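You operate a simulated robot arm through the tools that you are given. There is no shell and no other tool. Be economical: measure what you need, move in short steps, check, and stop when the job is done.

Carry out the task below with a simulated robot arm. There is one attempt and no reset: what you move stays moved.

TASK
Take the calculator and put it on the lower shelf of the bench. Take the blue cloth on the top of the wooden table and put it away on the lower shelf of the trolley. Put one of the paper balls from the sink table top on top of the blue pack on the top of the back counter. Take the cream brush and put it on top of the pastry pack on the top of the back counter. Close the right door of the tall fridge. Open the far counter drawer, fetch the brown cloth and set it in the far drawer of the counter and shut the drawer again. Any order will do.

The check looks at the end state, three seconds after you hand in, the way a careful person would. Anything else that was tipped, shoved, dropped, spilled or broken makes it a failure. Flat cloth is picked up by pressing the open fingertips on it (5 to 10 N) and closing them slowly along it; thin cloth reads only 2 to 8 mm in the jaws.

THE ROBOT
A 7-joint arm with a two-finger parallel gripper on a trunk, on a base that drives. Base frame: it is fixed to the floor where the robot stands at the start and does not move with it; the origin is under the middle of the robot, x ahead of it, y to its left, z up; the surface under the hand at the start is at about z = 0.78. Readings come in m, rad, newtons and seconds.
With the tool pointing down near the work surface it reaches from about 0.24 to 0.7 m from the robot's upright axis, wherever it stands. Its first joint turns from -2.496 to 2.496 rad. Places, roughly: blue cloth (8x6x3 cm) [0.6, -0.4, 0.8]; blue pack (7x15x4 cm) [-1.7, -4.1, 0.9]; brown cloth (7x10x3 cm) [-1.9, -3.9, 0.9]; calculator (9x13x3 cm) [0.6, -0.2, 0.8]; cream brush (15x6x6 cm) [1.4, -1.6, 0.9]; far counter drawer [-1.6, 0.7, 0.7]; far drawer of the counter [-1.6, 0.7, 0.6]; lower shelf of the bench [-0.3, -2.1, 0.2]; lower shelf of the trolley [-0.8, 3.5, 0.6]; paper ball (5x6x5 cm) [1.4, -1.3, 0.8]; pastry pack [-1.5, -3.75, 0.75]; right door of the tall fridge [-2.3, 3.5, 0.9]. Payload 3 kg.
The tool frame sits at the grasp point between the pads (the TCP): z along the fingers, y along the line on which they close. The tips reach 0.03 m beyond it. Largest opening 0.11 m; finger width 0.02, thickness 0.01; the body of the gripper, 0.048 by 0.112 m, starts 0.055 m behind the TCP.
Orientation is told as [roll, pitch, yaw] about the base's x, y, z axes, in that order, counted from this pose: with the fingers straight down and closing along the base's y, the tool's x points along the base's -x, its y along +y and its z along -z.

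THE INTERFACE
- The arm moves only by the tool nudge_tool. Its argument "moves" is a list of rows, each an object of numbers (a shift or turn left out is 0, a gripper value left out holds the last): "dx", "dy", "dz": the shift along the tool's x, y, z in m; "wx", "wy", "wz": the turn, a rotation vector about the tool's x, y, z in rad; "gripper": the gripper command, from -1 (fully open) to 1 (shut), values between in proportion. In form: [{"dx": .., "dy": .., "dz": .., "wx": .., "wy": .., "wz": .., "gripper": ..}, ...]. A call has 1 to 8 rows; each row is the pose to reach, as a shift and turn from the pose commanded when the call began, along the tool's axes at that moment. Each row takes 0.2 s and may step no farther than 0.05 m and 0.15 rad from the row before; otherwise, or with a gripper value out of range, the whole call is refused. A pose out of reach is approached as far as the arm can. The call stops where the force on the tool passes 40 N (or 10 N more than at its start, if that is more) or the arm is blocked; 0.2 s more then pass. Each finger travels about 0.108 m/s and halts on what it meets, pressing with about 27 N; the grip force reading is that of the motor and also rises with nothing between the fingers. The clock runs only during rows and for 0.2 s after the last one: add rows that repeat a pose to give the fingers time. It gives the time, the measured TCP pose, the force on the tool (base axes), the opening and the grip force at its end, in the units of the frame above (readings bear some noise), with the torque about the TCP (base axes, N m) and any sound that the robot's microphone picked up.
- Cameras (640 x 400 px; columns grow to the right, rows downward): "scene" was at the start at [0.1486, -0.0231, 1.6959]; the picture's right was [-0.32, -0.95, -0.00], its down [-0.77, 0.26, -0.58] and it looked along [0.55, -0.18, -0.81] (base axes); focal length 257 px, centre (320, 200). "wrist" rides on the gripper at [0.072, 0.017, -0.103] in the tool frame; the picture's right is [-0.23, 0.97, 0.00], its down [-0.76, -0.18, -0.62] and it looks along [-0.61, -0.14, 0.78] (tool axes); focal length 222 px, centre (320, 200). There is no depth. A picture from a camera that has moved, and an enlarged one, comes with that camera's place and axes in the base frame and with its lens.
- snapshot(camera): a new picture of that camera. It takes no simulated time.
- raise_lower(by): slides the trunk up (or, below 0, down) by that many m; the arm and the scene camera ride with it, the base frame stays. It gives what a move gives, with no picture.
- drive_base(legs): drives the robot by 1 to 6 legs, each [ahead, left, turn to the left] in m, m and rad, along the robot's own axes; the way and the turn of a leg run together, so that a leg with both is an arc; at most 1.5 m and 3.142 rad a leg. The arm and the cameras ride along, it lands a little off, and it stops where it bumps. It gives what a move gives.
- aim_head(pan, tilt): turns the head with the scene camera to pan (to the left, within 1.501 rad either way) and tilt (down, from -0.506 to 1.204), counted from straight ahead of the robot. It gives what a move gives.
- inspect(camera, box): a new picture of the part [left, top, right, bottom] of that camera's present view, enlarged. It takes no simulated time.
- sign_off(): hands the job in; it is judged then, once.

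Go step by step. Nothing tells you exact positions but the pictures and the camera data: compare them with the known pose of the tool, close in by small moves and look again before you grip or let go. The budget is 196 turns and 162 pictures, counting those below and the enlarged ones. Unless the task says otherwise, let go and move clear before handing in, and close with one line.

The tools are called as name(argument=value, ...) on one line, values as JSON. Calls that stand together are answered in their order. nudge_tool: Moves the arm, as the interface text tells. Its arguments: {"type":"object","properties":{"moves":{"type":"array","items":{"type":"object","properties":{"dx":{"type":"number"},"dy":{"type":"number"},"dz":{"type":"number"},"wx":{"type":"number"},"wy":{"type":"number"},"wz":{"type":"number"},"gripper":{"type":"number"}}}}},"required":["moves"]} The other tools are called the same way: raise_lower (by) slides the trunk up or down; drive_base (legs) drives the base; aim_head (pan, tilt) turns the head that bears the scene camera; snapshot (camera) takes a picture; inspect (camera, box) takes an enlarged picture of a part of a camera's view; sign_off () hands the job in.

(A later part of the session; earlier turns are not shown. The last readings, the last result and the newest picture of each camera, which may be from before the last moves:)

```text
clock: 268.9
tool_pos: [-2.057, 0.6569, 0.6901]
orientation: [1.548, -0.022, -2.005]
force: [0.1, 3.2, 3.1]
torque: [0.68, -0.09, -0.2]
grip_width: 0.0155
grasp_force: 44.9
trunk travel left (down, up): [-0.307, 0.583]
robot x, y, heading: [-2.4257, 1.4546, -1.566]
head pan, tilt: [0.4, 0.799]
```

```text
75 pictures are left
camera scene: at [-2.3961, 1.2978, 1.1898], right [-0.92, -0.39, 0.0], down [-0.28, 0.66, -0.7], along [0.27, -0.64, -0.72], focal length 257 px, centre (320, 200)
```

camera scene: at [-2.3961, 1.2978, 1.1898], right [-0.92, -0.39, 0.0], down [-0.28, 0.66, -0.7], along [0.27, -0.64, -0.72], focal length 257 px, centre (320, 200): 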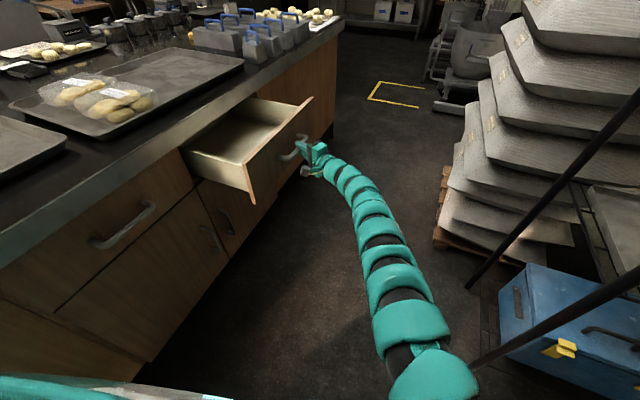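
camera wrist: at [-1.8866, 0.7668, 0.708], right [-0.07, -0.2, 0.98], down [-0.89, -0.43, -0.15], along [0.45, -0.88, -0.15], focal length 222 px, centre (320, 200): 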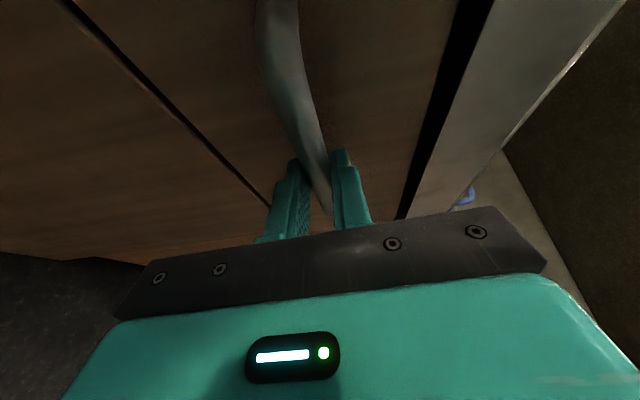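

The drawer is open about 23 cm. Releasing, backing the hand off, and bringing the tool back to vertical.

nudge_tool(moves=[{"gripper": 0.2}, {"gripper": -0.4}, {"gripper": -0.4}, {"dz": -0.04}, {"dz": -0.08}, {"dz": -0.12}, {"dz": -0.12}])

drive_base(legs=[[-0.3, 0, 0]])

raise_lower(by=0.4)

nudge_tool(moves=[{"wy": 0.13}, {"wy": 0.26}, {"wy": 0.39}, {"wy": 0.5}, {"wy": 0.5}])

nudge_tool(moves=[{"wx": 0.14}, {"wx": 0.28}, {"wx": 0.42}, {"wx": 0.56}, {"wx": 0.7}, {"wx": 0.84}, {"wx": 0.98}, {"wx": 1.12}])

nudge_tool(moves=[{"wx": 0.14}, {"wx": 0.28}, {"wx": 0.42}, {"wx": 0.42}])

```text
clock: 270.5
tool_pos: [-2.1685, 0.7095, 0.6915]
orientation: [1.545, -0.023, -2.006]
force: [-0.8, 0.1, -0.1]
torque: [0.0, 0.01, 0.02]
grip_width: 0.0769
grasp_force: 0.0
trunk travel left (down, up): [-0.307, 0.583]
robot x, y, heading: [-2.426, 1.4492, -1.566]
head pan, tilt: [0.4, 0.799]
```

```text
clock: 272.6
tool_pos: [-2.1669, 1.0162, 0.6918]
orientation: [1.546, -0.021, -2.008]
force: [0.4, 0.4, 0.1]
torque: [-0.01, -0.02, 0.02]
grip_width: 0.0769
grasp_force: 0.0
trunk travel left (down, up): [-0.307, 0.583]
robot x, y, heading: [-2.4322, 1.7601, -1.569]
head pan, tilt: [0.4, 0.799]
```

```text
clock: 276.4
tool_pos: [-2.1695, 1.0166, 1.0909]
orientation: [1.547, -0.022, -2.007]
force: [-0.8, 0.6, -0.4]
torque: [-0.01, 0.02, 0.01]
grip_width: 0.0771
grasp_force: 0.1
trunk travel left (down, up): [-0.707, 0.183]
robot x, y, heading: [-2.4257, 1.7563, -1.567]
head pan, tilt: [0.4, 0.799]
```

```text
clock: 277.6
tool_pos: [-2.1703, 1.0157, 1.0905]
orientation: [1.54, -0.007, -1.505]
force: [-0.6, 0.0, 0.6]
torque: [0.0, -0.02, 0.03]
grip_width: 0.0772
grasp_force: 0.0
trunk travel left (down, up): [-0.707, 0.183]
robot x, y, heading: [-2.4281, 1.7577, -1.568]
head pan, tilt: [0.4, 0.799]
```

```text
clock: 279.4
tool_pos: [-2.1454, 1.0772, 1.0914]
orientation: [0.413, -0.016, -1.504]
force: [0.7, 1.2, 0.3]
torque: [-0.02, 0.06, -0.06]
grip_width: 0.0771
grasp_force: 0.0
out of reach, approached as far as the arm can: row 6, 7, 8
trunk travel left (down, up): [-0.707, 0.183]
robot x, y, heading: [-2.4259, 1.7602, -1.565]
head pan, tilt: [0.4, 0.799]
```

```text
clock: 280.4
tool_pos: [-2.179, 1.1013, 1.0924]
orientation: [0.014, -0.007, -1.508]
force: [0.3, 0.6, -0.5]
torque: [0.03, -0.02, -0.03]
grip_width: 0.0772
grasp_force: 0.1
out of reach, approached as far as the arm can: row 2, 3, 4
trunk travel left (down, up): [-0.707, 0.183]
robot x, y, heading: [-2.4297, 1.7563, -1.567]
head pan, tilt: [0.4, 0.799]
```

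Tool is vertical again. I'll extend the hand forward, then go back to the cloth at [-0.91, 1.607].

nudge_tool(moves=[{"dx": -0.04}, {"dx": -0.08}, {"dx": -0.12}, {"dx": -0.15}, {"dx": -0.15, "gripper": -1}, {"dx": -0.15}])

drive_base(legs=[[-0.65, 0, 0], [0, 1.27, 0]])

snapshot(camera="wrist")

```text
clock: 281.8
tool_pos: [-2.2052, 1.0781, 1.0918]
orientation: [0.002, -0.009, -1.506]
force: [0.6, 0.5, -0.3]
torque: [-0.01, -0.01, 0.02]
grip_width: 0.1099
grasp_force: 0.0
out of reach, approached as far as the arm can: row 1, 2, 3, 4, 5, 6
trunk travel left (down, up): [-0.707, 0.183]
robot x, y, heading: [-2.4258, 1.763, -1.57]
head pan, tilt: [0.4, 0.799]
```

```text
clock: 291.4
tool_pos: [-0.9489, 1.7012, 1.0902]
orientation: [-0.003, -0.008, -1.532]
force: [0.2, -0.2, 0.2]
torque: [-0.01, -0.03, -0.04]
grip_width: 0.11
grasp_force: 0.1
trunk travel left (down, up): [-0.707, 0.183]
robot x, y, heading: [-1.1572, 2.387, -1.594]
head pan, tilt: [0.4, 0.799]
```

```text
74 pictures are left
camera wrist: at [-0.9356, 1.775, 1.1944], right [0.98, -0.19, 0.0], down [-0.15, -0.76, 0.63], along [-0.12, -0.62, -0.78], focal length 222 px, centre (320, 200)
```

wrist: 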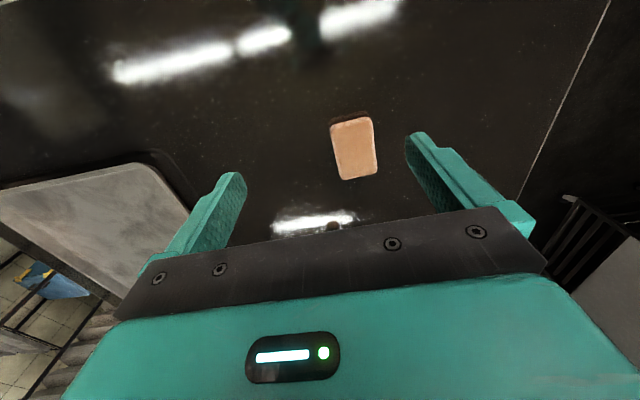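

The arm resists extending straight from here; I'll shift the hand toward the arm's earlier posture (robot's right) first.

nudge_tool(moves=[{"dy": -0.05}, {"dy": -0.1}, {"dy": -0.15}, {"dy": -0.2}, {"dy": -0.25}, {"dy": -0.3}, {"dy": -0.35}, {"dy": -0.35}])

nudge_tool(moves=[{"dx": -0.04}, {"dx": -0.08}, {"dx": -0.12}, {"dx": -0.12}])

```text
clock: 293.2
tool_pos: [-1.2779, 1.6873, 1.0919]
orientation: [0.0, -0.008, -1.531]
force: [-0.4, 0.2, -0.4]
torque: [-0.02, 0.0, 0.0]
grip_width: 0.1101
grasp_force: 0.0
out of reach, approached as far as the arm can: row 7, 8
trunk travel left (down, up): [-0.707, 0.183]
robot x, y, heading: [-1.1564, 2.3907, -1.591]
head pan, tilt: [0.4, 0.799]
```

```text
clock: 294.2
tool_pos: [-1.2778, 1.5864, 1.0931]
orientation: [0.001, -0.008, -1.534]
force: [-0.5, -0.4, -0.3]
torque: [-0.01, 0.0, 0.04]
grip_width: 0.1099
grasp_force: 0.0
out of reach, approached as far as the arm can: row 3, 4
trunk travel left (down, up): [-0.707, 0.183]
robot x, y, heading: [-1.1542, 2.3871, -1.593]
head pan, tilt: [0.4, 0.799]
```

Now I'll sidestep so the hand is over the cloth.

drive_base(legs=[[-0.028, 0.367, 0.02]])

raise_lower(by=-0.12)

snapshot(camera="wrist")

```text
clock: 296.6
tool_pos: [-0.8929, 1.6068, 1.0952]
orientation: [-0.002, -0.008, -1.518]
force: [0.7, 0.6, 0.2]
torque: [0.0, 0.04, 0.03]
grip_width: 0.1102
grasp_force: 0.1
trunk travel left (down, up): [-0.707, 0.183]
robot x, y, heading: [-0.7834, 2.4081, -1.573]
head pan, tilt: [0.4, 0.799]
```

```text
clock: 298.1
tool_pos: [-0.8926, 1.607, 0.9737]
orientation: [0.0, -0.009, -1.52]
force: [-0.6, -0.2, -0.8]
torque: [-0.01, 0.01, 0.02]
grip_width: 0.11
grasp_force: 0.1
trunk travel left (down, up): [-0.587, 0.303]
robot x, y, heading: [-0.7802, 2.4127, -1.581]
head pan, tilt: [0.4, 0.799]
```

```text
73 pictures are left
camera wrist: at [-0.8804, 1.6817, 1.0762], right [0.98, -0.18, 0.0], down [-0.14, -0.76, 0.63], along [-0.11, -0.62, -0.78], focal length 222 px, centre (320, 200)
```

wrist: 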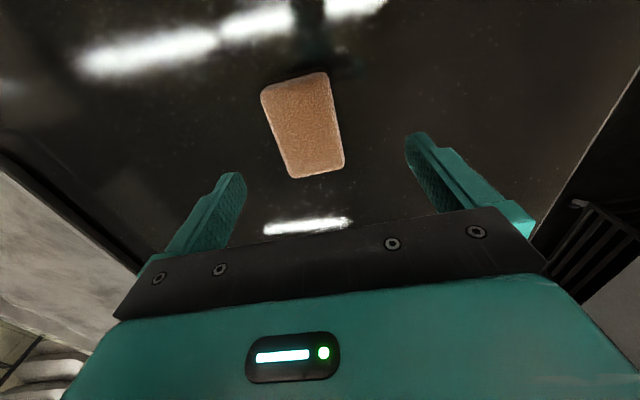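

Shift 16 mm, lower to the release height, and grip.

nudge_tool(moves=[{"dy": -0.016}, {"dy": -0.016}])

raise_lower(by=-0.103)

nudge_tool(moves=[{"gripper": -0.5}, {"gripper": 0}, {"gripper": 0.4}, {"gripper": 1}, {"gripper": 1}, {"gripper": 1}])

raise_lower(by=0.22)

snapshot(camera="wrist")

```text
clock: 298.7
tool_pos: [-0.908, 1.6066, 0.9712]
orientation: [0.001, -0.01, -1.52]
force: [-0.6, -0.4, 0.6]
torque: [0.02, 0.0, 0.02]
grip_width: 0.1102
grasp_force: 0.0
trunk travel left (down, up): [-0.587, 0.303]
robot x, y, heading: [-0.7839, 2.4119, -1.58]
head pan, tilt: [0.4, 0.799]
```

```text
clock: 300.0
tool_pos: [-0.9083, 1.6066, 0.8699]
orientation: [0.0, -0.008, -1.519]
force: [-0.5, 0.7, -0.5]
torque: [0.02, -0.01, -0.02]
grip_width: 0.1103
grasp_force: 0.0
trunk travel left (down, up): [-0.484, 0.406]
robot x, y, heading: [-0.7858, 2.4068, -1.578]
head pan, tilt: [0.4, 0.799]
```

```text
clock: 301.4
tool_pos: [-0.9081, 1.6068, 0.87]
orientation: [0.0, -0.009, -1.519]
force: [-0.6, 0.0, 1.1]
torque: [0.0, -0.01, 0.0]
grip_width: 0.067
grasp_force: 27.2
trunk travel left (down, up): [-0.484, 0.406]
robot x, y, heading: [-0.7842, 2.4109, -1.58]
head pan, tilt: [0.4, 0.799]
```

```text
clock: 303.8
tool_pos: [-0.9089, 1.6059, 1.0886]
orientation: [-0.001, -0.008, -1.517]
force: [-0.9, -0.1, -0.4]
torque: [-0.03, 0.0, 0.03]
grip_width: 0.0669
grasp_force: 27.2
trunk travel left (down, up): [-0.704, 0.186]
robot x, y, heading: [-0.7848, 2.4092, -1.58]
head pan, tilt: [0.4, 0.799]
```

```text
72 pictures are left
camera wrist: at [-0.8959, 1.6811, 1.192], right [0.98, -0.18, 0.0], down [-0.14, -0.76, 0.63], along [-0.11, -0.62, -0.78], focal length 222 px, centre (320, 200)
```

wrist: 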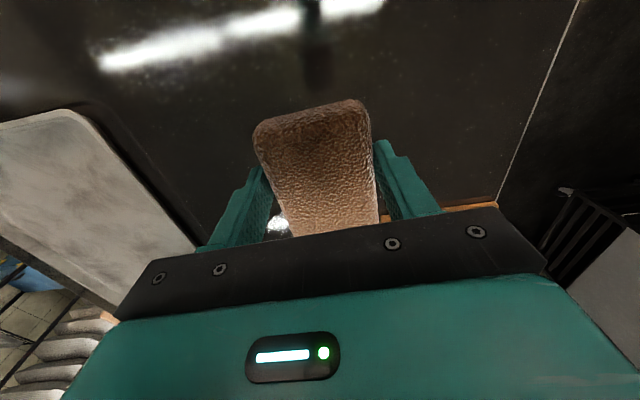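

Cloth in hand again. I'll go back to the aisle and turn the robot so the hand hangs over the open drawer, aiming for about [-1.90, 0.70].

drive_base(legs=[[0, -0.76, 0.01], [0, -0.76, 0], [1.0, 0, 0], [0, 0, 0.67]])

aim_head(pan=0.0, tilt=0.8)

snapshot(camera="scene")

snapshot(camera="wrist")

```text
clock: 318.1
tool_pos: [-1.9017, 0.7065, 1.0883]
orientation: [0.0, -0.008, -0.857]
force: [0.4, 0.7, -0.7]
torque: [0.0, 0.02, 0.0]
grip_width: 0.0669
grasp_force: 26.6
trunk travel left (down, up): [-0.704, 0.186]
robot x, y, heading: [-2.2955, 1.4128, -0.923]
head pan, tilt: [0.4, 0.799]
```

```text
clock: 319.0
tool_pos: [-1.9026, 0.7048, 1.0895]
orientation: [0.001, -0.009, -0.858]
force: [-0.2, 0.1, -0.9]
torque: [0.01, 0.01, 0.0]
grip_width: 0.0671
grasp_force: 27.2
trunk travel left (down, up): [-0.704, 0.186]
robot x, y, heading: [-2.2999, 1.4177, -0.919]
head pan, tilt: [0.0, 0.799]
```

```text
71 pictures are left
camera scene: at [-2.1996, 1.2877, 1.5866], right [-0.79, -0.61, 0.0], down [-0.44, 0.57, -0.7], along [0.42, -0.55, -0.72], focal length 257 px, centre (320, 200)
```

scene: 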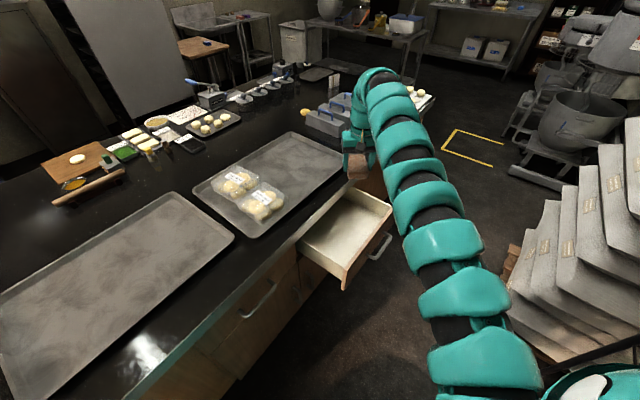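

```text
70 pictures are left
camera wrist: at [-1.9374, 0.7721, 1.1921], right [0.88, 0.47, 0.0], down [0.36, -0.69, 0.63], along [0.29, -0.56, -0.78], focal length 222 px, centre (320, 200)
```

wrist: 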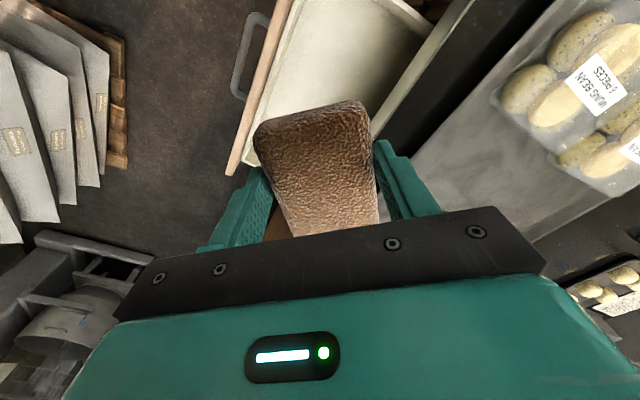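

The hand is centred over the drawer opening (x -1.98 to -1.80, y 0.43–0.9). Lowering into it.

raise_lower(by=-0.32)

snapshot(camera="wrist")

inspect(camera="scene", box=[260, 80, 440, 240])

```text
clock: 322.1
tool_pos: [-1.9024, 0.705, 0.7693]
orientation: [0.001, -0.008, -0.856]
force: [-0.5, -0.3, 0.0]
torque: [-0.01, 0.0, -0.05]
grip_width: 0.067
grasp_force: 26.8
trunk travel left (down, up): [-0.384, 0.506]
robot x, y, heading: [-2.2943, 1.4154, -0.914]
head pan, tilt: [0.0, 0.799]
```

```text
69 pictures are left
camera wrist: at [-1.9375, 0.7722, 0.8722], right [0.88, 0.47, 0.0], down [0.36, -0.69, 0.63], along [0.29, -0.56, -0.78], focal length 222 px, centre (320, 200)
```

wrist: 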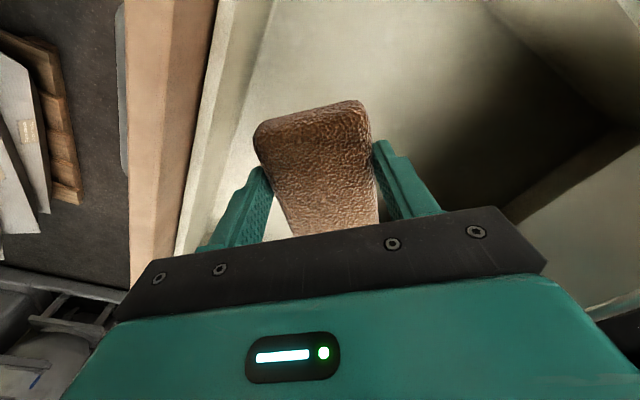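

```text
2.50 times, centred on (350, 160) of scene
camera zoom: at [-2.1997, 1.2878, 1.2667], right [-0.79, -0.61, 0.0], down [-0.44, 0.57, -0.7], along [0.42, -0.55, -0.72], focal length 642 px, centre (245, 300)
```

zoom: 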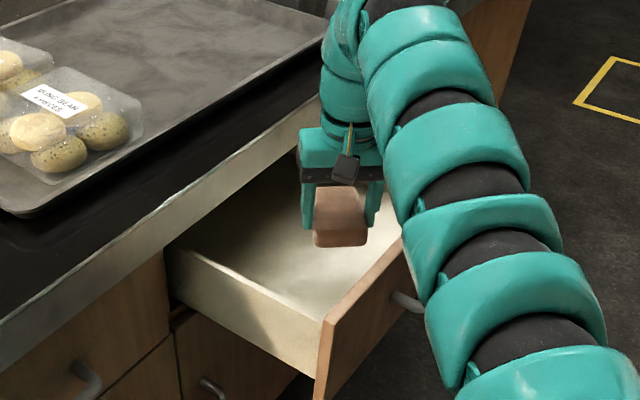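

Inside the drawer with clearance on all sides. Continuing down by feel.

raise_lower(by=-0.07)

raise_lower(by=-0.02)

raise_lower(by=-0.015)

inspect(camera="scene", box=[260, 80, 440, 240])

```text
clock: 323.2
tool_pos: [-1.9007, 0.7052, 0.6999]
orientation: [0.001, -0.009, -0.857]
force: [0.7, 0.5, 0.1]
torque: [-0.01, 0.01, -0.02]
grip_width: 0.0671
grasp_force: 26.4
trunk travel left (down, up): [-0.314, 0.576]
robot x, y, heading: [-2.2994, 1.4131, -0.917]
head pan, tilt: [0.0, 0.799]
```

```text
clock: 323.9
tool_pos: [-1.903, 0.7048, 0.6792]
orientation: [0.0, -0.008, -0.856]
force: [0.5, -0.1, -0.6]
torque: [0.0, 0.01, 0.02]
grip_width: 0.0672
grasp_force: 27.7
trunk travel left (down, up): [-0.294, 0.596]
robot x, y, heading: [-2.2972, 1.4177, -0.917]
head pan, tilt: [0.0, 0.799]
```

```text
clock: 324.5
tool_pos: [-1.9019, 0.7055, 0.6697]
orientation: [-0.002, -0.02, -0.857]
force: [0.4, -2.5, 38.0]
torque: [-0.11, -0.03, 0.05]
grip_width: 0.0678
grasp_force: 26.9
trunk travel left (down, up): [-0.279, 0.611]
robot x, y, heading: [-2.2957, 1.4155, -0.918]
head pan, tilt: [0.0, 0.799]
```

```text
2.50 times, centred on (350, 160) of scene
camera zoom: at [-2.2015, 1.2908, 1.1627], right [-0.79, -0.61, 0.0], down [-0.44, 0.57, -0.7], along [0.43, -0.56, -0.71], focal length 642 px, centre (245, 300)
```

zoom: 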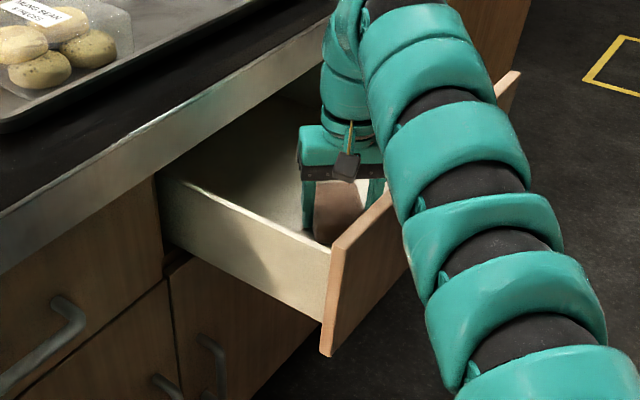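

Contact with the drawer floor. Easing up, opening, and rising.

raise_lower(by=0.006)

nudge_tool(moves=[{"gripper": 0.0}, {"gripper": -0.35}, {"gripper": -0.35}])

raise_lower(by=0.38)

snapshot(camera="wrist")

```text
clock: 325.1
tool_pos: [-1.9035, 0.7063, 0.669]
orientation: [-0.003, -0.007, -0.858]
force: [-0.8, -4.7, 12.5]
torque: [-0.51, -0.26, -0.1]
grip_width: 0.0669
grasp_force: 27.0
trunk travel left (down, up): [-0.285, 0.605]
robot x, y, heading: [-2.297, 1.4196, -0.918]
head pan, tilt: [0.0, 0.799]
```

```text
clock: 325.9
tool_pos: [-1.9026, 0.7065, 0.6702]
orientation: [0.001, -0.006, -0.857]
force: [-0.9, -0.9, 0.1]
torque: [-0.01, -0.03, -0.02]
grip_width: 0.0742
grasp_force: 0.1
trunk travel left (down, up): [-0.285, 0.605]
robot x, y, heading: [-2.3011, 1.4128, -0.915]
head pan, tilt: [0.0, 0.799]
```

```text
clock: 329.5
tool_pos: [-1.9006, 0.706, 1.0509]
orientation: [0.002, -0.008, -0.857]
force: [-0.4, 0.5, -0.5]
torque: [-0.01, -0.02, -0.01]
grip_width: 0.0743
grasp_force: 0.0
trunk travel left (down, up): [-0.665, 0.225]
robot x, y, heading: [-2.2955, 1.4207, -0.916]
head pan, tilt: [0.0, 0.799]
```

```text
66 pictures are left
camera wrist: at [-1.9374, 0.7721, 1.1531], right [0.88, 0.47, 0.0], down [0.36, -0.69, 0.63], along [0.29, -0.56, -0.78], focal length 222 px, centre (320, 200)
```

wrist: 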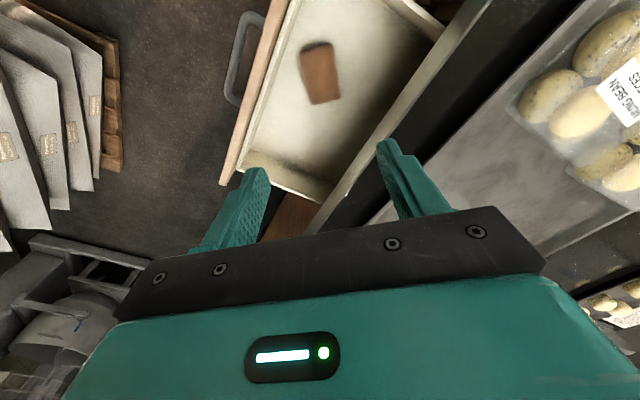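

The cloth lies in the drawer. Now I'll move the closed hand in front of the drawer face to push it shut.

drive_base(legs=[[-0.085, -0.12, 0]])

nudge_tool(moves=[{"dy": -0.04, "gripper": 1}, {"dy": -0.075, "gripper": 1}, {"dy": -0.075}, {"dy": -0.075}])

snapshot(camera="wrist")

```text
clock: 330.9
tool_pos: [-2.0506, 0.6982, 1.0518]
orientation: [0.0, -0.009, -0.856]
force: [-0.9, -0.4, 1.1]
torque: [-0.02, -0.02, -0.02]
grip_width: 0.0743
grasp_force: 0.0
trunk travel left (down, up): [-0.665, 0.225]
robot x, y, heading: [-2.4448, 1.4151, -0.916]
head pan, tilt: [0.0, 0.799]
```

```text
clock: 331.9
tool_pos: [-2.1068, 0.6498, 1.0529]
orientation: [0.0, -0.009, -0.857]
force: [0.2, 0.2, -0.2]
torque: [0.0, 0.04, 0.05]
grip_width: 0.0
grasp_force: 26.8
trunk travel left (down, up): [-0.665, 0.225]
robot x, y, heading: [-2.4433, 1.4076, -0.915]
head pan, tilt: [0.0, 0.799]
```

```text
65 pictures are left
camera wrist: at [-2.1434, 0.7165, 1.1548], right [0.88, 0.47, 0.0], down [0.36, -0.69, 0.63], along [0.29, -0.56, -0.78], focal length 222 px, centre (320, 200)
```

wrist: 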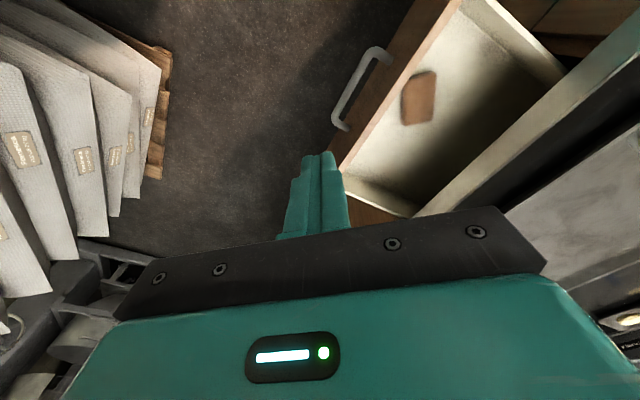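

I'll tilt the tool so the fingertips lead toward +x (keeping the gripper body clear of the counter edge), then lower to the handle height.

nudge_tool(moves=[{"wx": -0.106, "wy": -0.092}, {"wx": -0.212, "wy": -0.184}, {"wx": -0.318, "wy": -0.276}, {"wx": -0.424, "wy": -0.368}, {"wx": -0.53, "wy": -0.46}, {"wx": -0.53, "wy": -0.46}])

raise_lower(by=-0.33)

snapshot(camera="scene")

snapshot(camera="wrist")

```text
clock: 333.3
tool_pos: [-2.1056, 0.6499, 1.0507]
orientation: [0.57, -0.446, -0.986]
force: [0.3, 0.1, -0.3]
torque: [-0.02, 0.03, 0.02]
grip_width: 0.0
grasp_force: 26.9
trunk travel left (down, up): [-0.665, 0.225]
robot x, y, heading: [-2.4476, 1.4098, -0.911]
head pan, tilt: [0.0, 0.799]
```

```text
clock: 336.6
tool_pos: [-2.1062, 0.6499, 0.7211]
orientation: [0.569, -0.445, -0.987]
force: [0.4, 0.2, -0.3]
torque: [-0.01, 0.03, 0.01]
grip_width: 0.0
grasp_force: 27.2
trunk travel left (down, up): [-0.335, 0.555]
robot x, y, heading: [-2.445, 1.4098, -0.916]
head pan, tilt: [0.0, 0.799]
```

```text
64 pictures are left
camera scene: at [-2.3478, 1.2811, 1.2177], right [-0.79, -0.61, 0.0], down [-0.44, 0.57, -0.7], along [0.42, -0.55, -0.72], focal length 257 px, centre (320, 200)
```

scene: 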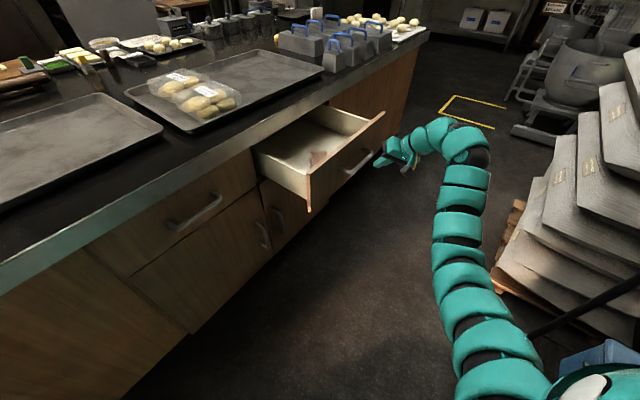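

```text
63 pictures are left
camera wrist: at [-2.2004, 0.7161, 0.7767], right [0.67, 0.47, 0.57], down [-0.13, -0.69, 0.72], along [0.73, -0.55, -0.4], focal length 222 px, centre (320, 200)
```

wrist: 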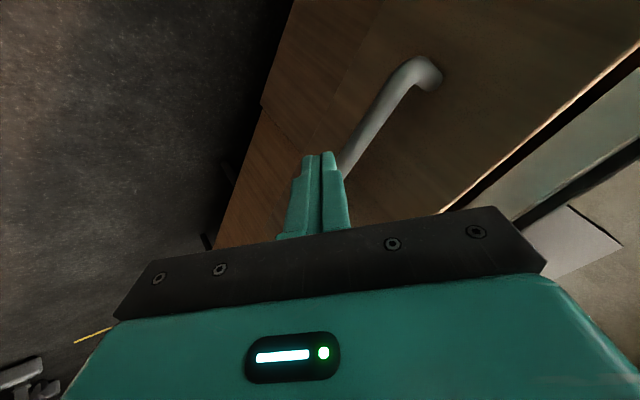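

The fingertips face the handle bar. Pushing toward +x with the base.

drive_base(legs=[[0.091, 0.119, 0]])

drive_base(legs=[[0.061, 0.079, 0]])

snapshot(camera="scene")

```text
clock: 337.9
tool_pos: [-1.9561, 0.65, 0.7219]
orientation: [0.571, -0.445, -0.984]
force: [-0.1, 1.3, -0.4]
torque: [0.03, 0.0, -0.03]
grip_width: 0.0
grasp_force: 26.9
trunk travel left (down, up): [-0.335, 0.555]
robot x, y, heading: [-2.2964, 1.4082, -0.917]
head pan, tilt: [0.0, 0.799]
```

```text
clock: 339.1
tool_pos: [-1.8575, 0.6496, 0.7206]
orientation: [0.57, -0.444, -0.984]
force: [0.0, 0.3, 0.3]
torque: [0.02, 0.02, -0.02]
grip_width: 0.0
grasp_force: 26.4
trunk travel left (down, up): [-0.335, 0.555]
robot x, y, heading: [-2.1954, 1.4069, -0.918]
head pan, tilt: [0.0, 0.799]
```

```text
62 pictures are left
camera scene: at [-2.099, 1.2801, 1.2176], right [-0.79, -0.61, 0.0], down [-0.44, 0.57, -0.7], along [0.43, -0.55, -0.72], focal length 257 px, centre (320, 200)
```

scene: 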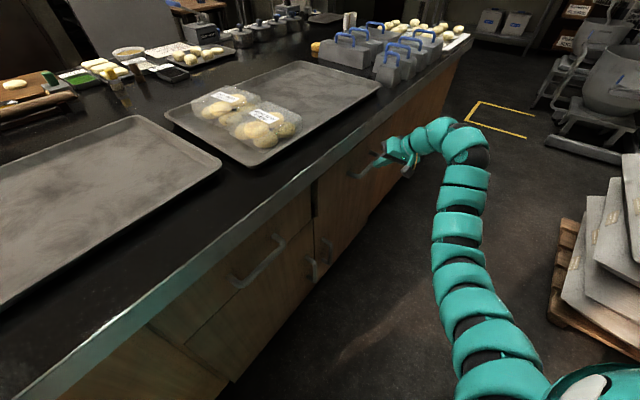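

Nearly shut. A little further, watching the force.

drive_base(legs=[[0.012, 0.016, 0]])

drive_base(legs=[[0.008, 0.01, 0]])

inspect(camera="scene", box=[280, 100, 440, 220])

```text
clock: 339.9
tool_pos: [-1.8367, 0.6483, 0.7211]
orientation: [0.57, -0.444, -0.984]
force: [0.3, -0.4, 0.3]
torque: [-0.02, -0.03, 0.0]
grip_width: 0.0
grasp_force: 27.1
trunk travel left (down, up): [-0.335, 0.555]
robot x, y, heading: [-2.1765, 1.4059, -0.911]
head pan, tilt: [0.0, 0.799]
```

```text
clock: 340.6
tool_pos: [-1.8296, 0.6465, 0.7231]
orientation: [0.569, -0.45, -0.991]
force: [-29.4, -3.6, 18.4]
torque: [0.17, 0.54, -0.11]
grip_width: 0.0001
grasp_force: 26.4
trunk travel left (down, up): [-0.335, 0.555]
robot x, y, heading: [-2.1652, 1.4027, -0.915]
head pan, tilt: [0.0, 0.799]
```

```text
3.33 times, centred on (360, 160) of scene
camera zoom: at [-2.0697, 1.2811, 1.2183], right [-0.79, -0.61, 0.0], down [-0.43, 0.57, -0.7], along [0.43, -0.55, -0.72], focal length 856 px, centre (187, 333)
```

zoom: 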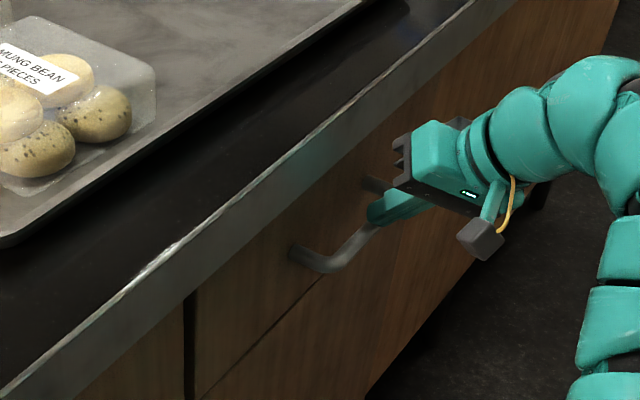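

The drawer is flush and shut (firm resistance). Backing off, raising, leveling the tool, and moving to the fridge door.

drive_base(legs=[[-0.091, -0.119, 0]])

raise_lower(by=0.4)

nudge_tool(moves=[{"wx": 0.106, "wy": 0.092}, {"wx": 0.212, "wy": 0.184}, {"wx": 0.318, "wy": 0.276}, {"wx": 0.424, "wy": 0.368}, {"wx": 0.53, "wy": 0.46}, {"wx": 0.53, "wy": 0.46}])

snapshot(camera="scene")

drive_base(legs=[[-0.69, 0.908, 0], [0, 0, 2.6]])

aim_head(pan=0.6, tilt=0.4)

snapshot(camera="scene")

```text
clock: 342.0
tool_pos: [-1.9716, 0.6468, 0.721]
orientation: [0.567, -0.447, -0.987]
force: [-0.1, 0.4, -0.4]
torque: [-0.01, -0.01, 0.02]
grip_width: 0.0002
grasp_force: 26.6
trunk travel left (down, up): [-0.335, 0.555]
robot x, y, heading: [-2.311, 1.4091, -0.909]
head pan, tilt: [0.0, 0.799]
```

```text
clock: 345.8
tool_pos: [-1.9709, 0.6471, 1.1216]
orientation: [0.568, -0.447, -0.988]
force: [1.3, -0.4, -0.3]
torque: [0.01, 0.01, 0.0]
grip_width: 0.0001
grasp_force: 26.8
trunk travel left (down, up): [-0.735, 0.155]
robot x, y, heading: [-2.3095, 1.4123, -0.911]
head pan, tilt: [0.0, 0.799]
```

```text
clock: 347.2
tool_pos: [-1.9737, 0.6448, 1.1209]
orientation: [-0.001, -0.008, -0.859]
force: [-0.5, 0.1, -0.4]
torque: [0.03, -0.02, 0.0]
grip_width: 0.0
grasp_force: 26.9
trunk travel left (down, up): [-0.735, 0.155]
robot x, y, heading: [-2.3092, 1.4078, -0.912]
head pan, tilt: [0.0, 0.799]
```

```text
60 pictures are left
camera scene: at [-2.2144, 1.2773, 1.6175], right [-0.79, -0.61, 0.0], down [-0.44, 0.57, -0.7], along [0.43, -0.55, -0.72], focal length 257 px, centre (320, 200)
```

scene: 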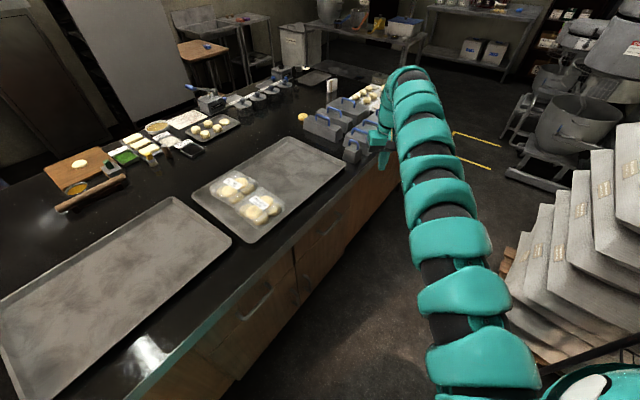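

```text
clock: 359.2
tool_pos: [-1.9514, 3.3452, 1.1217]
orientation: [-0.003, -0.011, 1.776]
force: [-0.4, -0.4, -0.1]
torque: [-0.03, 0.03, -0.01]
grip_width: 0.0001
grasp_force: 27.4
trunk travel left (down, up): [-0.735, 0.155]
robot x, y, heading: [-2.0233, 2.5162, 1.724]
head pan, tilt: [0.0, 0.799]
```

```text
clock: 360.2
tool_pos: [-1.9516, 3.346, 1.1215]
orientation: [-0.004, -0.01, 1.777]
force: [0.6, -0.2, 0.4]
torque: [0.0, 0.0, 0.02]
grip_width: 0.0
grasp_force: 27.0
trunk travel left (down, up): [-0.735, 0.155]
robot x, y, heading: [-2.0239, 2.5164, 1.724]
head pan, tilt: [0.6, 0.4]
```

```text
59 pictures are left
camera scene: at [-2.099, 2.6636, 1.6527], right [0.73, 0.68, 0.0], down [0.27, -0.28, -0.92], along [-0.63, 0.67, -0.39], focal length 257 px, centre (320, 200)
```

scene: 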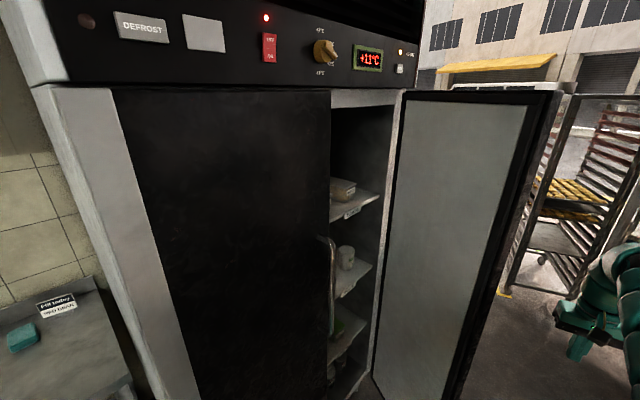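

The right door stands open about 90° (hinge ≈[-2.6, 3.6], free edge ≈[-2.15, 3.55]). I'll bring the hand around its free edge to the outer side and look.

drive_base(legs=[[0.42, -0.42, 0], [0, 0, 0.576]])

aim_head(pan=0.1, tilt=0.5)

snapshot(camera="scene")

snapshot(camera="wrist")

```text
clock: 365.2
tool_pos: [-2.0798, 3.7236, 1.1213]
orientation: [-0.002, -0.01, 2.375]
force: [0.5, -0.4, 0.2]
torque: [0.03, -0.03, -0.01]
grip_width: 0.0001
grasp_force: 27.5
trunk travel left (down, up): [-0.735, 0.155]
robot x, y, heading: [-1.6727, 3.0002, 2.318]
head pan, tilt: [0.6, 0.4]
```

```text
clock: 366.2
tool_pos: [-2.0802, 3.7252, 1.1214]
orientation: [-0.003, -0.01, 2.373]
force: [-0.3, -0.9, 0.7]
torque: [0.0, -0.01, 0.0]
grip_width: 0.0
grasp_force: 27.0
trunk travel left (down, up): [-0.735, 0.155]
robot x, y, heading: [-1.6728, 2.996, 2.319]
head pan, tilt: [0.099, 0.499]
```

```text
58 pictures are left
camera scene: at [-1.7973, 3.1185, 1.6436], right [0.66, 0.75, 0.0], down [0.36, -0.32, -0.88], along [-0.66, 0.58, -0.48], focal length 257 px, centre (320, 200)
```

scene: 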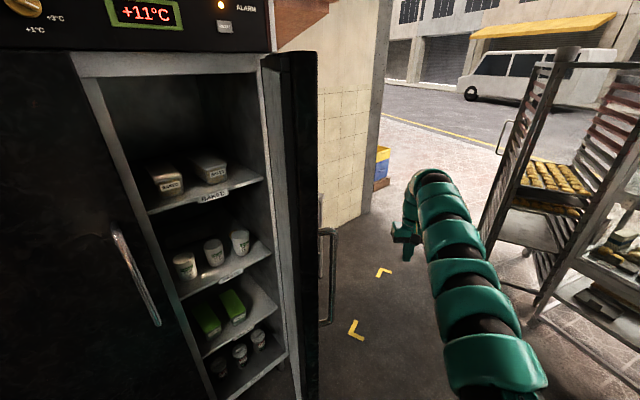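

```text
57 pictures are left
camera wrist: at [-2.0397, 3.6616, 1.2242], right [-0.84, -0.54, 0.0], down [-0.42, 0.65, 0.63], along [-0.34, 0.53, -0.78], focal length 222 px, centre (320, 200)
```

wrist: 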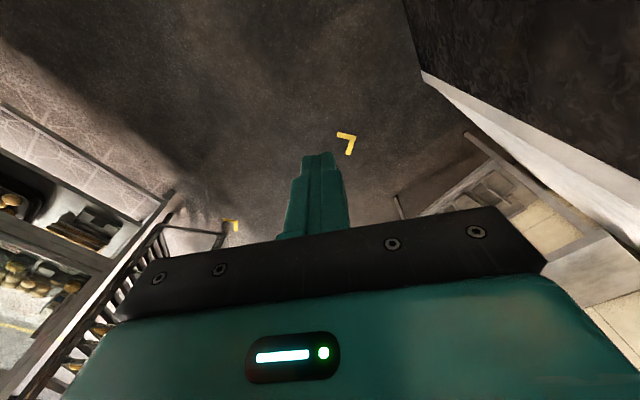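

The door is actually about 68° open, with its free edge at about [-2.14, 3.41]. I'll move the hand against its outer face near the edge and start pushing.

drive_base(legs=[[-0.09, 0.234, 0]])

drive_base(legs=[[-0.064, 0.158, 0]])

snapshot(camera="scene")

```text
clock: 368.0
tool_pos: [-2.1921, 3.4993, 1.123]
orientation: [-0.004, -0.011, 2.372]
force: [0.0, 0.1, -0.2]
torque: [0.03, -0.01, 0.01]
grip_width: 0.0002
grasp_force: 26.3
trunk travel left (down, up): [-0.735, 0.155]
robot x, y, heading: [-1.7861, 2.7719, 2.316]
head pan, tilt: [0.099, 0.499]
```

```text
clock: 369.4
tool_pos: [-2.2657, 3.3434, 1.1232]
orientation: [-0.003, -0.011, 2.375]
force: [-0.2, -0.6, 0.3]
torque: [0.04, 0.01, 0.01]
grip_width: 0.0
grasp_force: 27.3
trunk travel left (down, up): [-0.735, 0.155]
robot x, y, heading: [-1.8576, 2.6241, 2.319]
head pan, tilt: [0.099, 0.499]
```

```text
56 pictures are left
camera scene: at [-1.9822, 2.7378, 1.6437], right [0.66, 0.75, 0.0], down [0.36, -0.32, -0.88], along [-0.66, 0.58, -0.48], focal length 257 px, centre (320, 200)
```

scene: 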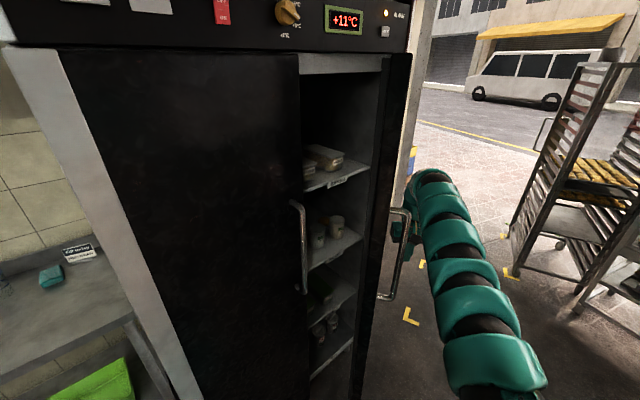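

The door is swinging. Continuing the arc.

drive_base(legs=[[0.004, 0.168, 0]])

snapshot(camera="scene")

```text
clock: 370.8
tool_pos: [-2.358, 3.2655, 1.1248]
orientation: [-0.008, -0.015, 2.364]
force: [-0.3, -0.6, -0.2]
torque: [0.03, -0.05, 0.01]
grip_width: 0.0003
grasp_force: 26.8
trunk travel left (down, up): [-0.735, 0.155]
robot x, y, heading: [-1.9528, 2.5362, 2.326]
head pan, tilt: [0.099, 0.499]
stopped in leg 1: the robot was blocked; the commanded pose is now the measured one
```

```text
55 pictures are left
camera scene: at [-2.0794, 2.654, 1.6436], right [0.66, 0.75, 0.0], down [0.36, -0.32, -0.88], along [-0.66, 0.58, -0.48], focal length 257 px, centre (320, 200)
```

scene: 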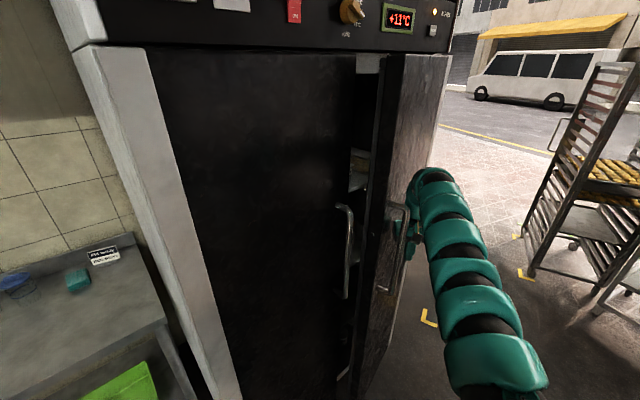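

The hand likely caught on the door handle while sliding. I'll push more purely toward -x now.

drive_base(legs=[[0.06, 0.075, 0]])

snapshot(camera="scene")

```text
clock: 371.9
tool_pos: [-2.4391, 3.2607, 1.1232]
orientation: [-0.007, -0.008, 2.365]
force: [-0.7, 0.2, -0.8]
torque: [0.0, 0.01, 0.01]
grip_width: 0.0001
grasp_force: 27.0
trunk travel left (down, up): [-0.735, 0.155]
robot x, y, heading: [-2.0399, 2.5292, 2.321]
head pan, tilt: [0.099, 0.499]
stopped in leg 1: the force on the tool passed its limit at 68 N (the readings are from after the stop); the commanded pose is now the measured one
```

```text
54 pictures are left
camera scene: at [-2.1635, 2.6491, 1.6436], right [0.66, 0.75, 0.0], down [0.36, -0.32, -0.88], along [-0.66, 0.58, -0.48], focal length 257 px, centre (320, 200)
```

scene: 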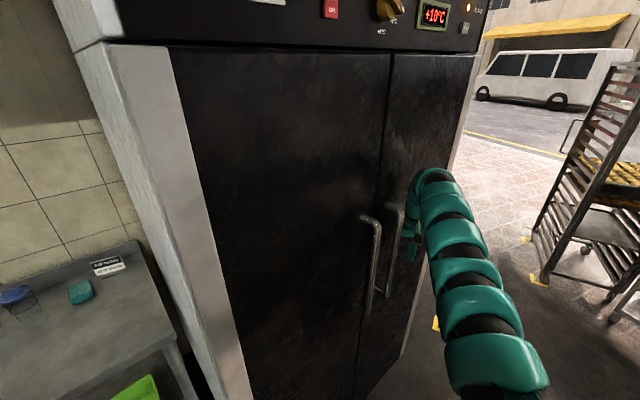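

The door looks flush and resisted firmly. Backing off to check it.

drive_base(legs=[[-0.17, -0.18, 0]])

inspect(camera="scene", box=[150, 0, 470, 400])

```text
clock: 373.7
tool_pos: [-2.1939, 3.2594, 1.1233]
orientation: [-0.007, -0.008, 2.363]
force: [-0.3, 0.4, -0.1]
torque: [-0.04, 0.04, 0.02]
grip_width: 0.0001
grasp_force: 27.5
trunk travel left (down, up): [-0.735, 0.155]
robot x, y, heading: [-1.7937, 2.5285, 2.317]
head pan, tilt: [0.099, 0.499]
```

```text
1.00 times, centred on (310, 200) of scene (not enlarged: the box is as wide or as high as the picture)
camera zoom: at [-1.9178, 2.6462, 1.6437], right [0.66, 0.75, 0.0], down [0.36, -0.32, -0.88], along [-0.66, 0.58, -0.48], focal length 257 px, centre (330, 200)
```

zoom: 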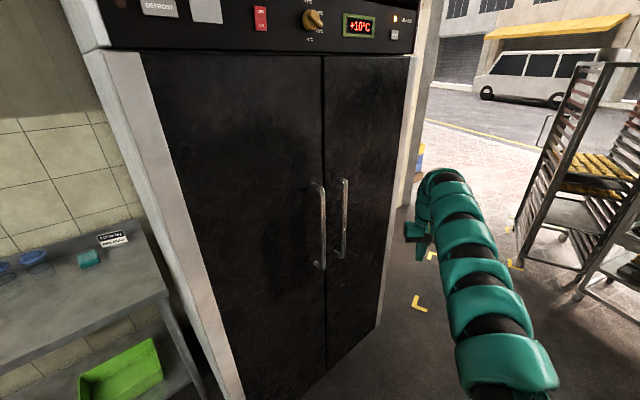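

The fridge is properly shut. Next is the blue cloth for the trolley; on the way I'll look at the trolley's lower shelf.

drive_base(legs=[[0, 0, -0.746], [-0.2, -0.9, 0]])

aim_head(pan=0.0, tilt=0.6)

snapshot(camera="scene")

```text
clock: 380.6
tool_pos: [-0.6896, 3.1321, 1.1234]
orientation: [-0.007, -0.009, 1.617]
force: [0.4, 0.4, 0.8]
torque: [-0.03, 0.0, 0.02]
grip_width: 0.0
grasp_force: 26.8
trunk travel left (down, up): [-0.735, 0.155]
robot x, y, heading: [-0.8948, 2.3239, 1.571]
head pan, tilt: [0.099, 0.499]
```

```text
clock: 381.2
tool_pos: [-0.6887, 3.1325, 1.124]
orientation: [-0.008, -0.009, 1.616]
force: [-1.2, 0.1, -0.1]
torque: [-0.02, 0.0, 0.01]
grip_width: 0.0001
grasp_force: 26.7
trunk travel left (down, up): [-0.735, 0.155]
robot x, y, heading: [-0.8956, 2.3236, 1.572]
head pan, tilt: [0.0, 0.6]
```

```text
52 pictures are left
camera scene: at [-0.895, 2.4944, 1.6345], right [1.0, 0.0, 0.0], down [0.0, -0.56, -0.83], along [0.0, 0.83, -0.56], focal length 257 px, centre (320, 200)
```

scene: 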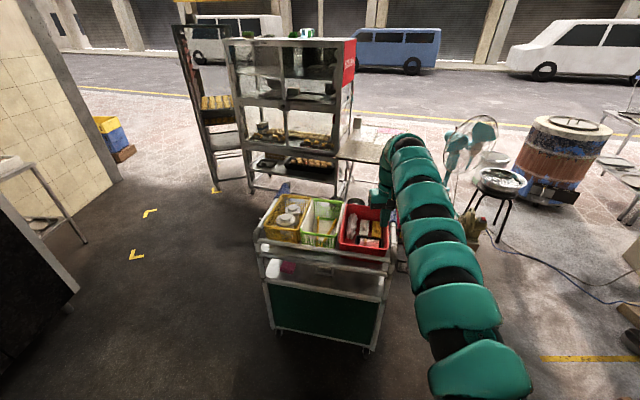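

inspect(camera="scene", box=[230, 180, 420, 360])

raise_lower(by=-0.4)

inspect(camera="scene", box=[230, 100, 420, 280])

```text
2.22 times, centred on (325, 270) of scene
camera zoom: at [-0.895, 2.4944, 1.6345], right [1.0, 0.0, 0.0], down [0.0, -0.56, -0.83], along [0.0, 0.83, -0.56], focal length 570 px, centre (309, 44)
```

zoom: 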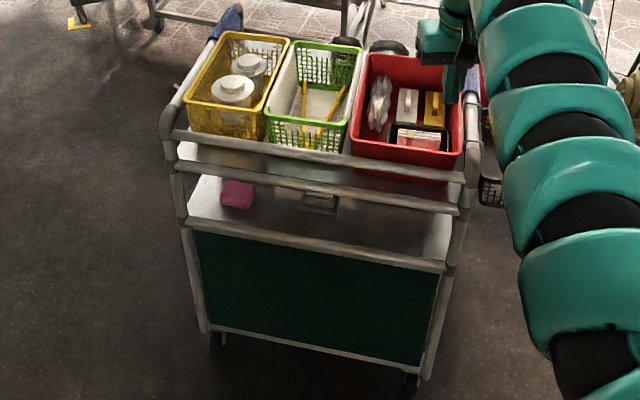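

```text
clock: 385.1
tool_pos: [-0.6882, 3.1334, 0.7236]
orientation: [-0.006, -0.011, 1.615]
force: [-0.1, 0.2, 0.7]
torque: [0.0, 0.01, -0.03]
grip_width: 0.0
grasp_force: 27.7
trunk travel left (down, up): [-0.335, 0.555]
robot x, y, heading: [-0.8926, 2.3253, 1.569]
head pan, tilt: [0.0, 0.6]
```

```text
2.22 times, centred on (325, 190) of scene
camera zoom: at [-0.8949, 2.4943, 1.2345], right [1.0, 0.0, 0.0], down [0.0, -0.57, -0.82], along [0.0, 0.82, -0.57], focal length 570 px, centre (309, 222)
```

zoom: 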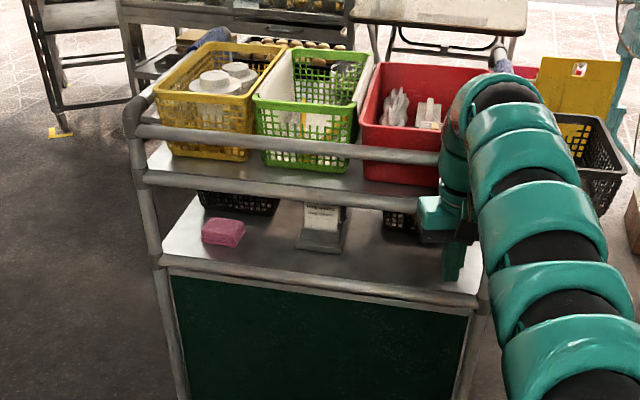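

The trolley's lower shelf is at z ≈0.58 with its front edge at y≈3.27; the tray above leaves ~13 cm, and there's free room around [-0.71, 3.34]. A 45° tool will fit. Now I'll fetch the blue cloth: through the lane and around to the wooden table.

raise_lower(by=0.4)

drive_base(legs=[[-0.1, -0.68, 0], [-1.4, 0, 0], [-1.5, 0, 0], [0, 0, -1.571], [0, 0.45, 0]])

nudge_tool(moves=[{"wy": -0.13, "gripper": -1}, {"wy": -0.26, "gripper": -1}, {"wy": -0.39}, {"wy": -0.52}, {"wy": -0.65}, {"wy": -0.785}, {"wy": -0.785}])

snapshot(camera="wrist")

snapshot(camera="scene")

```text
clock: 388.9
tool_pos: [-0.6897, 3.1329, 1.1236]
orientation: [-0.009, -0.008, 1.616]
force: [-0.6, -0.1, -0.5]
torque: [-0.01, -0.02, -0.02]
grip_width: 0.0
grasp_force: 27.0
trunk travel left (down, up): [-0.735, 0.155]
robot x, y, heading: [-0.8957, 2.3262, 1.572]
head pan, tilt: [0.0, 0.6]
```

```text
clock: 412.4
tool_pos: [0.5798, -0.4208, 1.1233]
orientation: [-0.007, -0.008, 0.068]
force: [0.4, 1.1, -0.2]
torque: [-0.03, -0.06, 0.02]
grip_width: 0.0
grasp_force: 26.3
trunk travel left (down, up): [-0.735, 0.155]
robot x, y, heading: [-0.2318, -0.2349, 0.021]
head pan, tilt: [0.0, 0.6]
```

```text
clock: 414.0
tool_pos: [0.5803, -0.4223, 1.1225]
orientation: [-0.011, -0.794, 0.077]
force: [0.4, 0.6, 1.1]
torque: [0.0, -0.05, -0.02]
grip_width: 0.1102
grasp_force: 0.0
trunk travel left (down, up): [-0.735, 0.155]
robot x, y, heading: [-0.2324, -0.2351, 0.024]
head pan, tilt: [0.0, 0.6]
```

```text
49 pictures are left
camera wrist: at [0.4544, -0.4136, 1.1439], right [0.09, 0.98, 0.16], down [0.1, -0.16, 0.98], along [0.99, -0.07, -0.11], focal length 222 px, centre (320, 200)
```

wrist: 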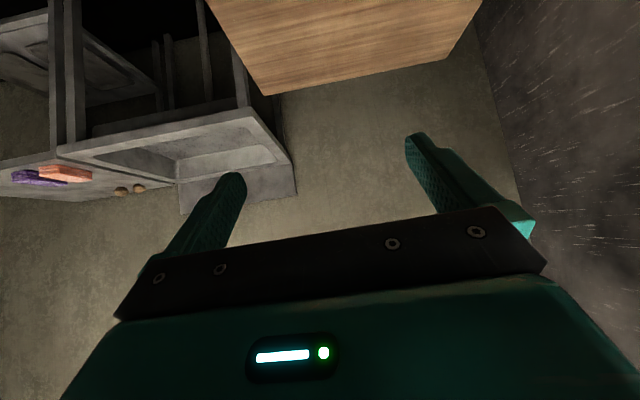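

```text
48 pictures are left
camera scene: at [-0.0634, -0.2319, 1.6345], right [0.02, -1.0, 0.0], down [-0.57, -0.01, -0.82], along [0.82, 0.02, -0.57], focal length 257 px, centre (320, 200)
```

scene: 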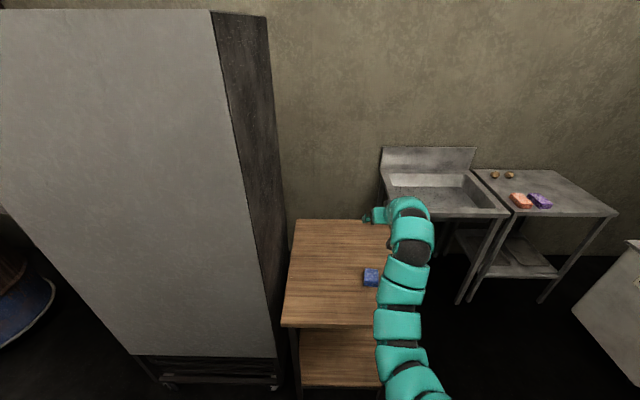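

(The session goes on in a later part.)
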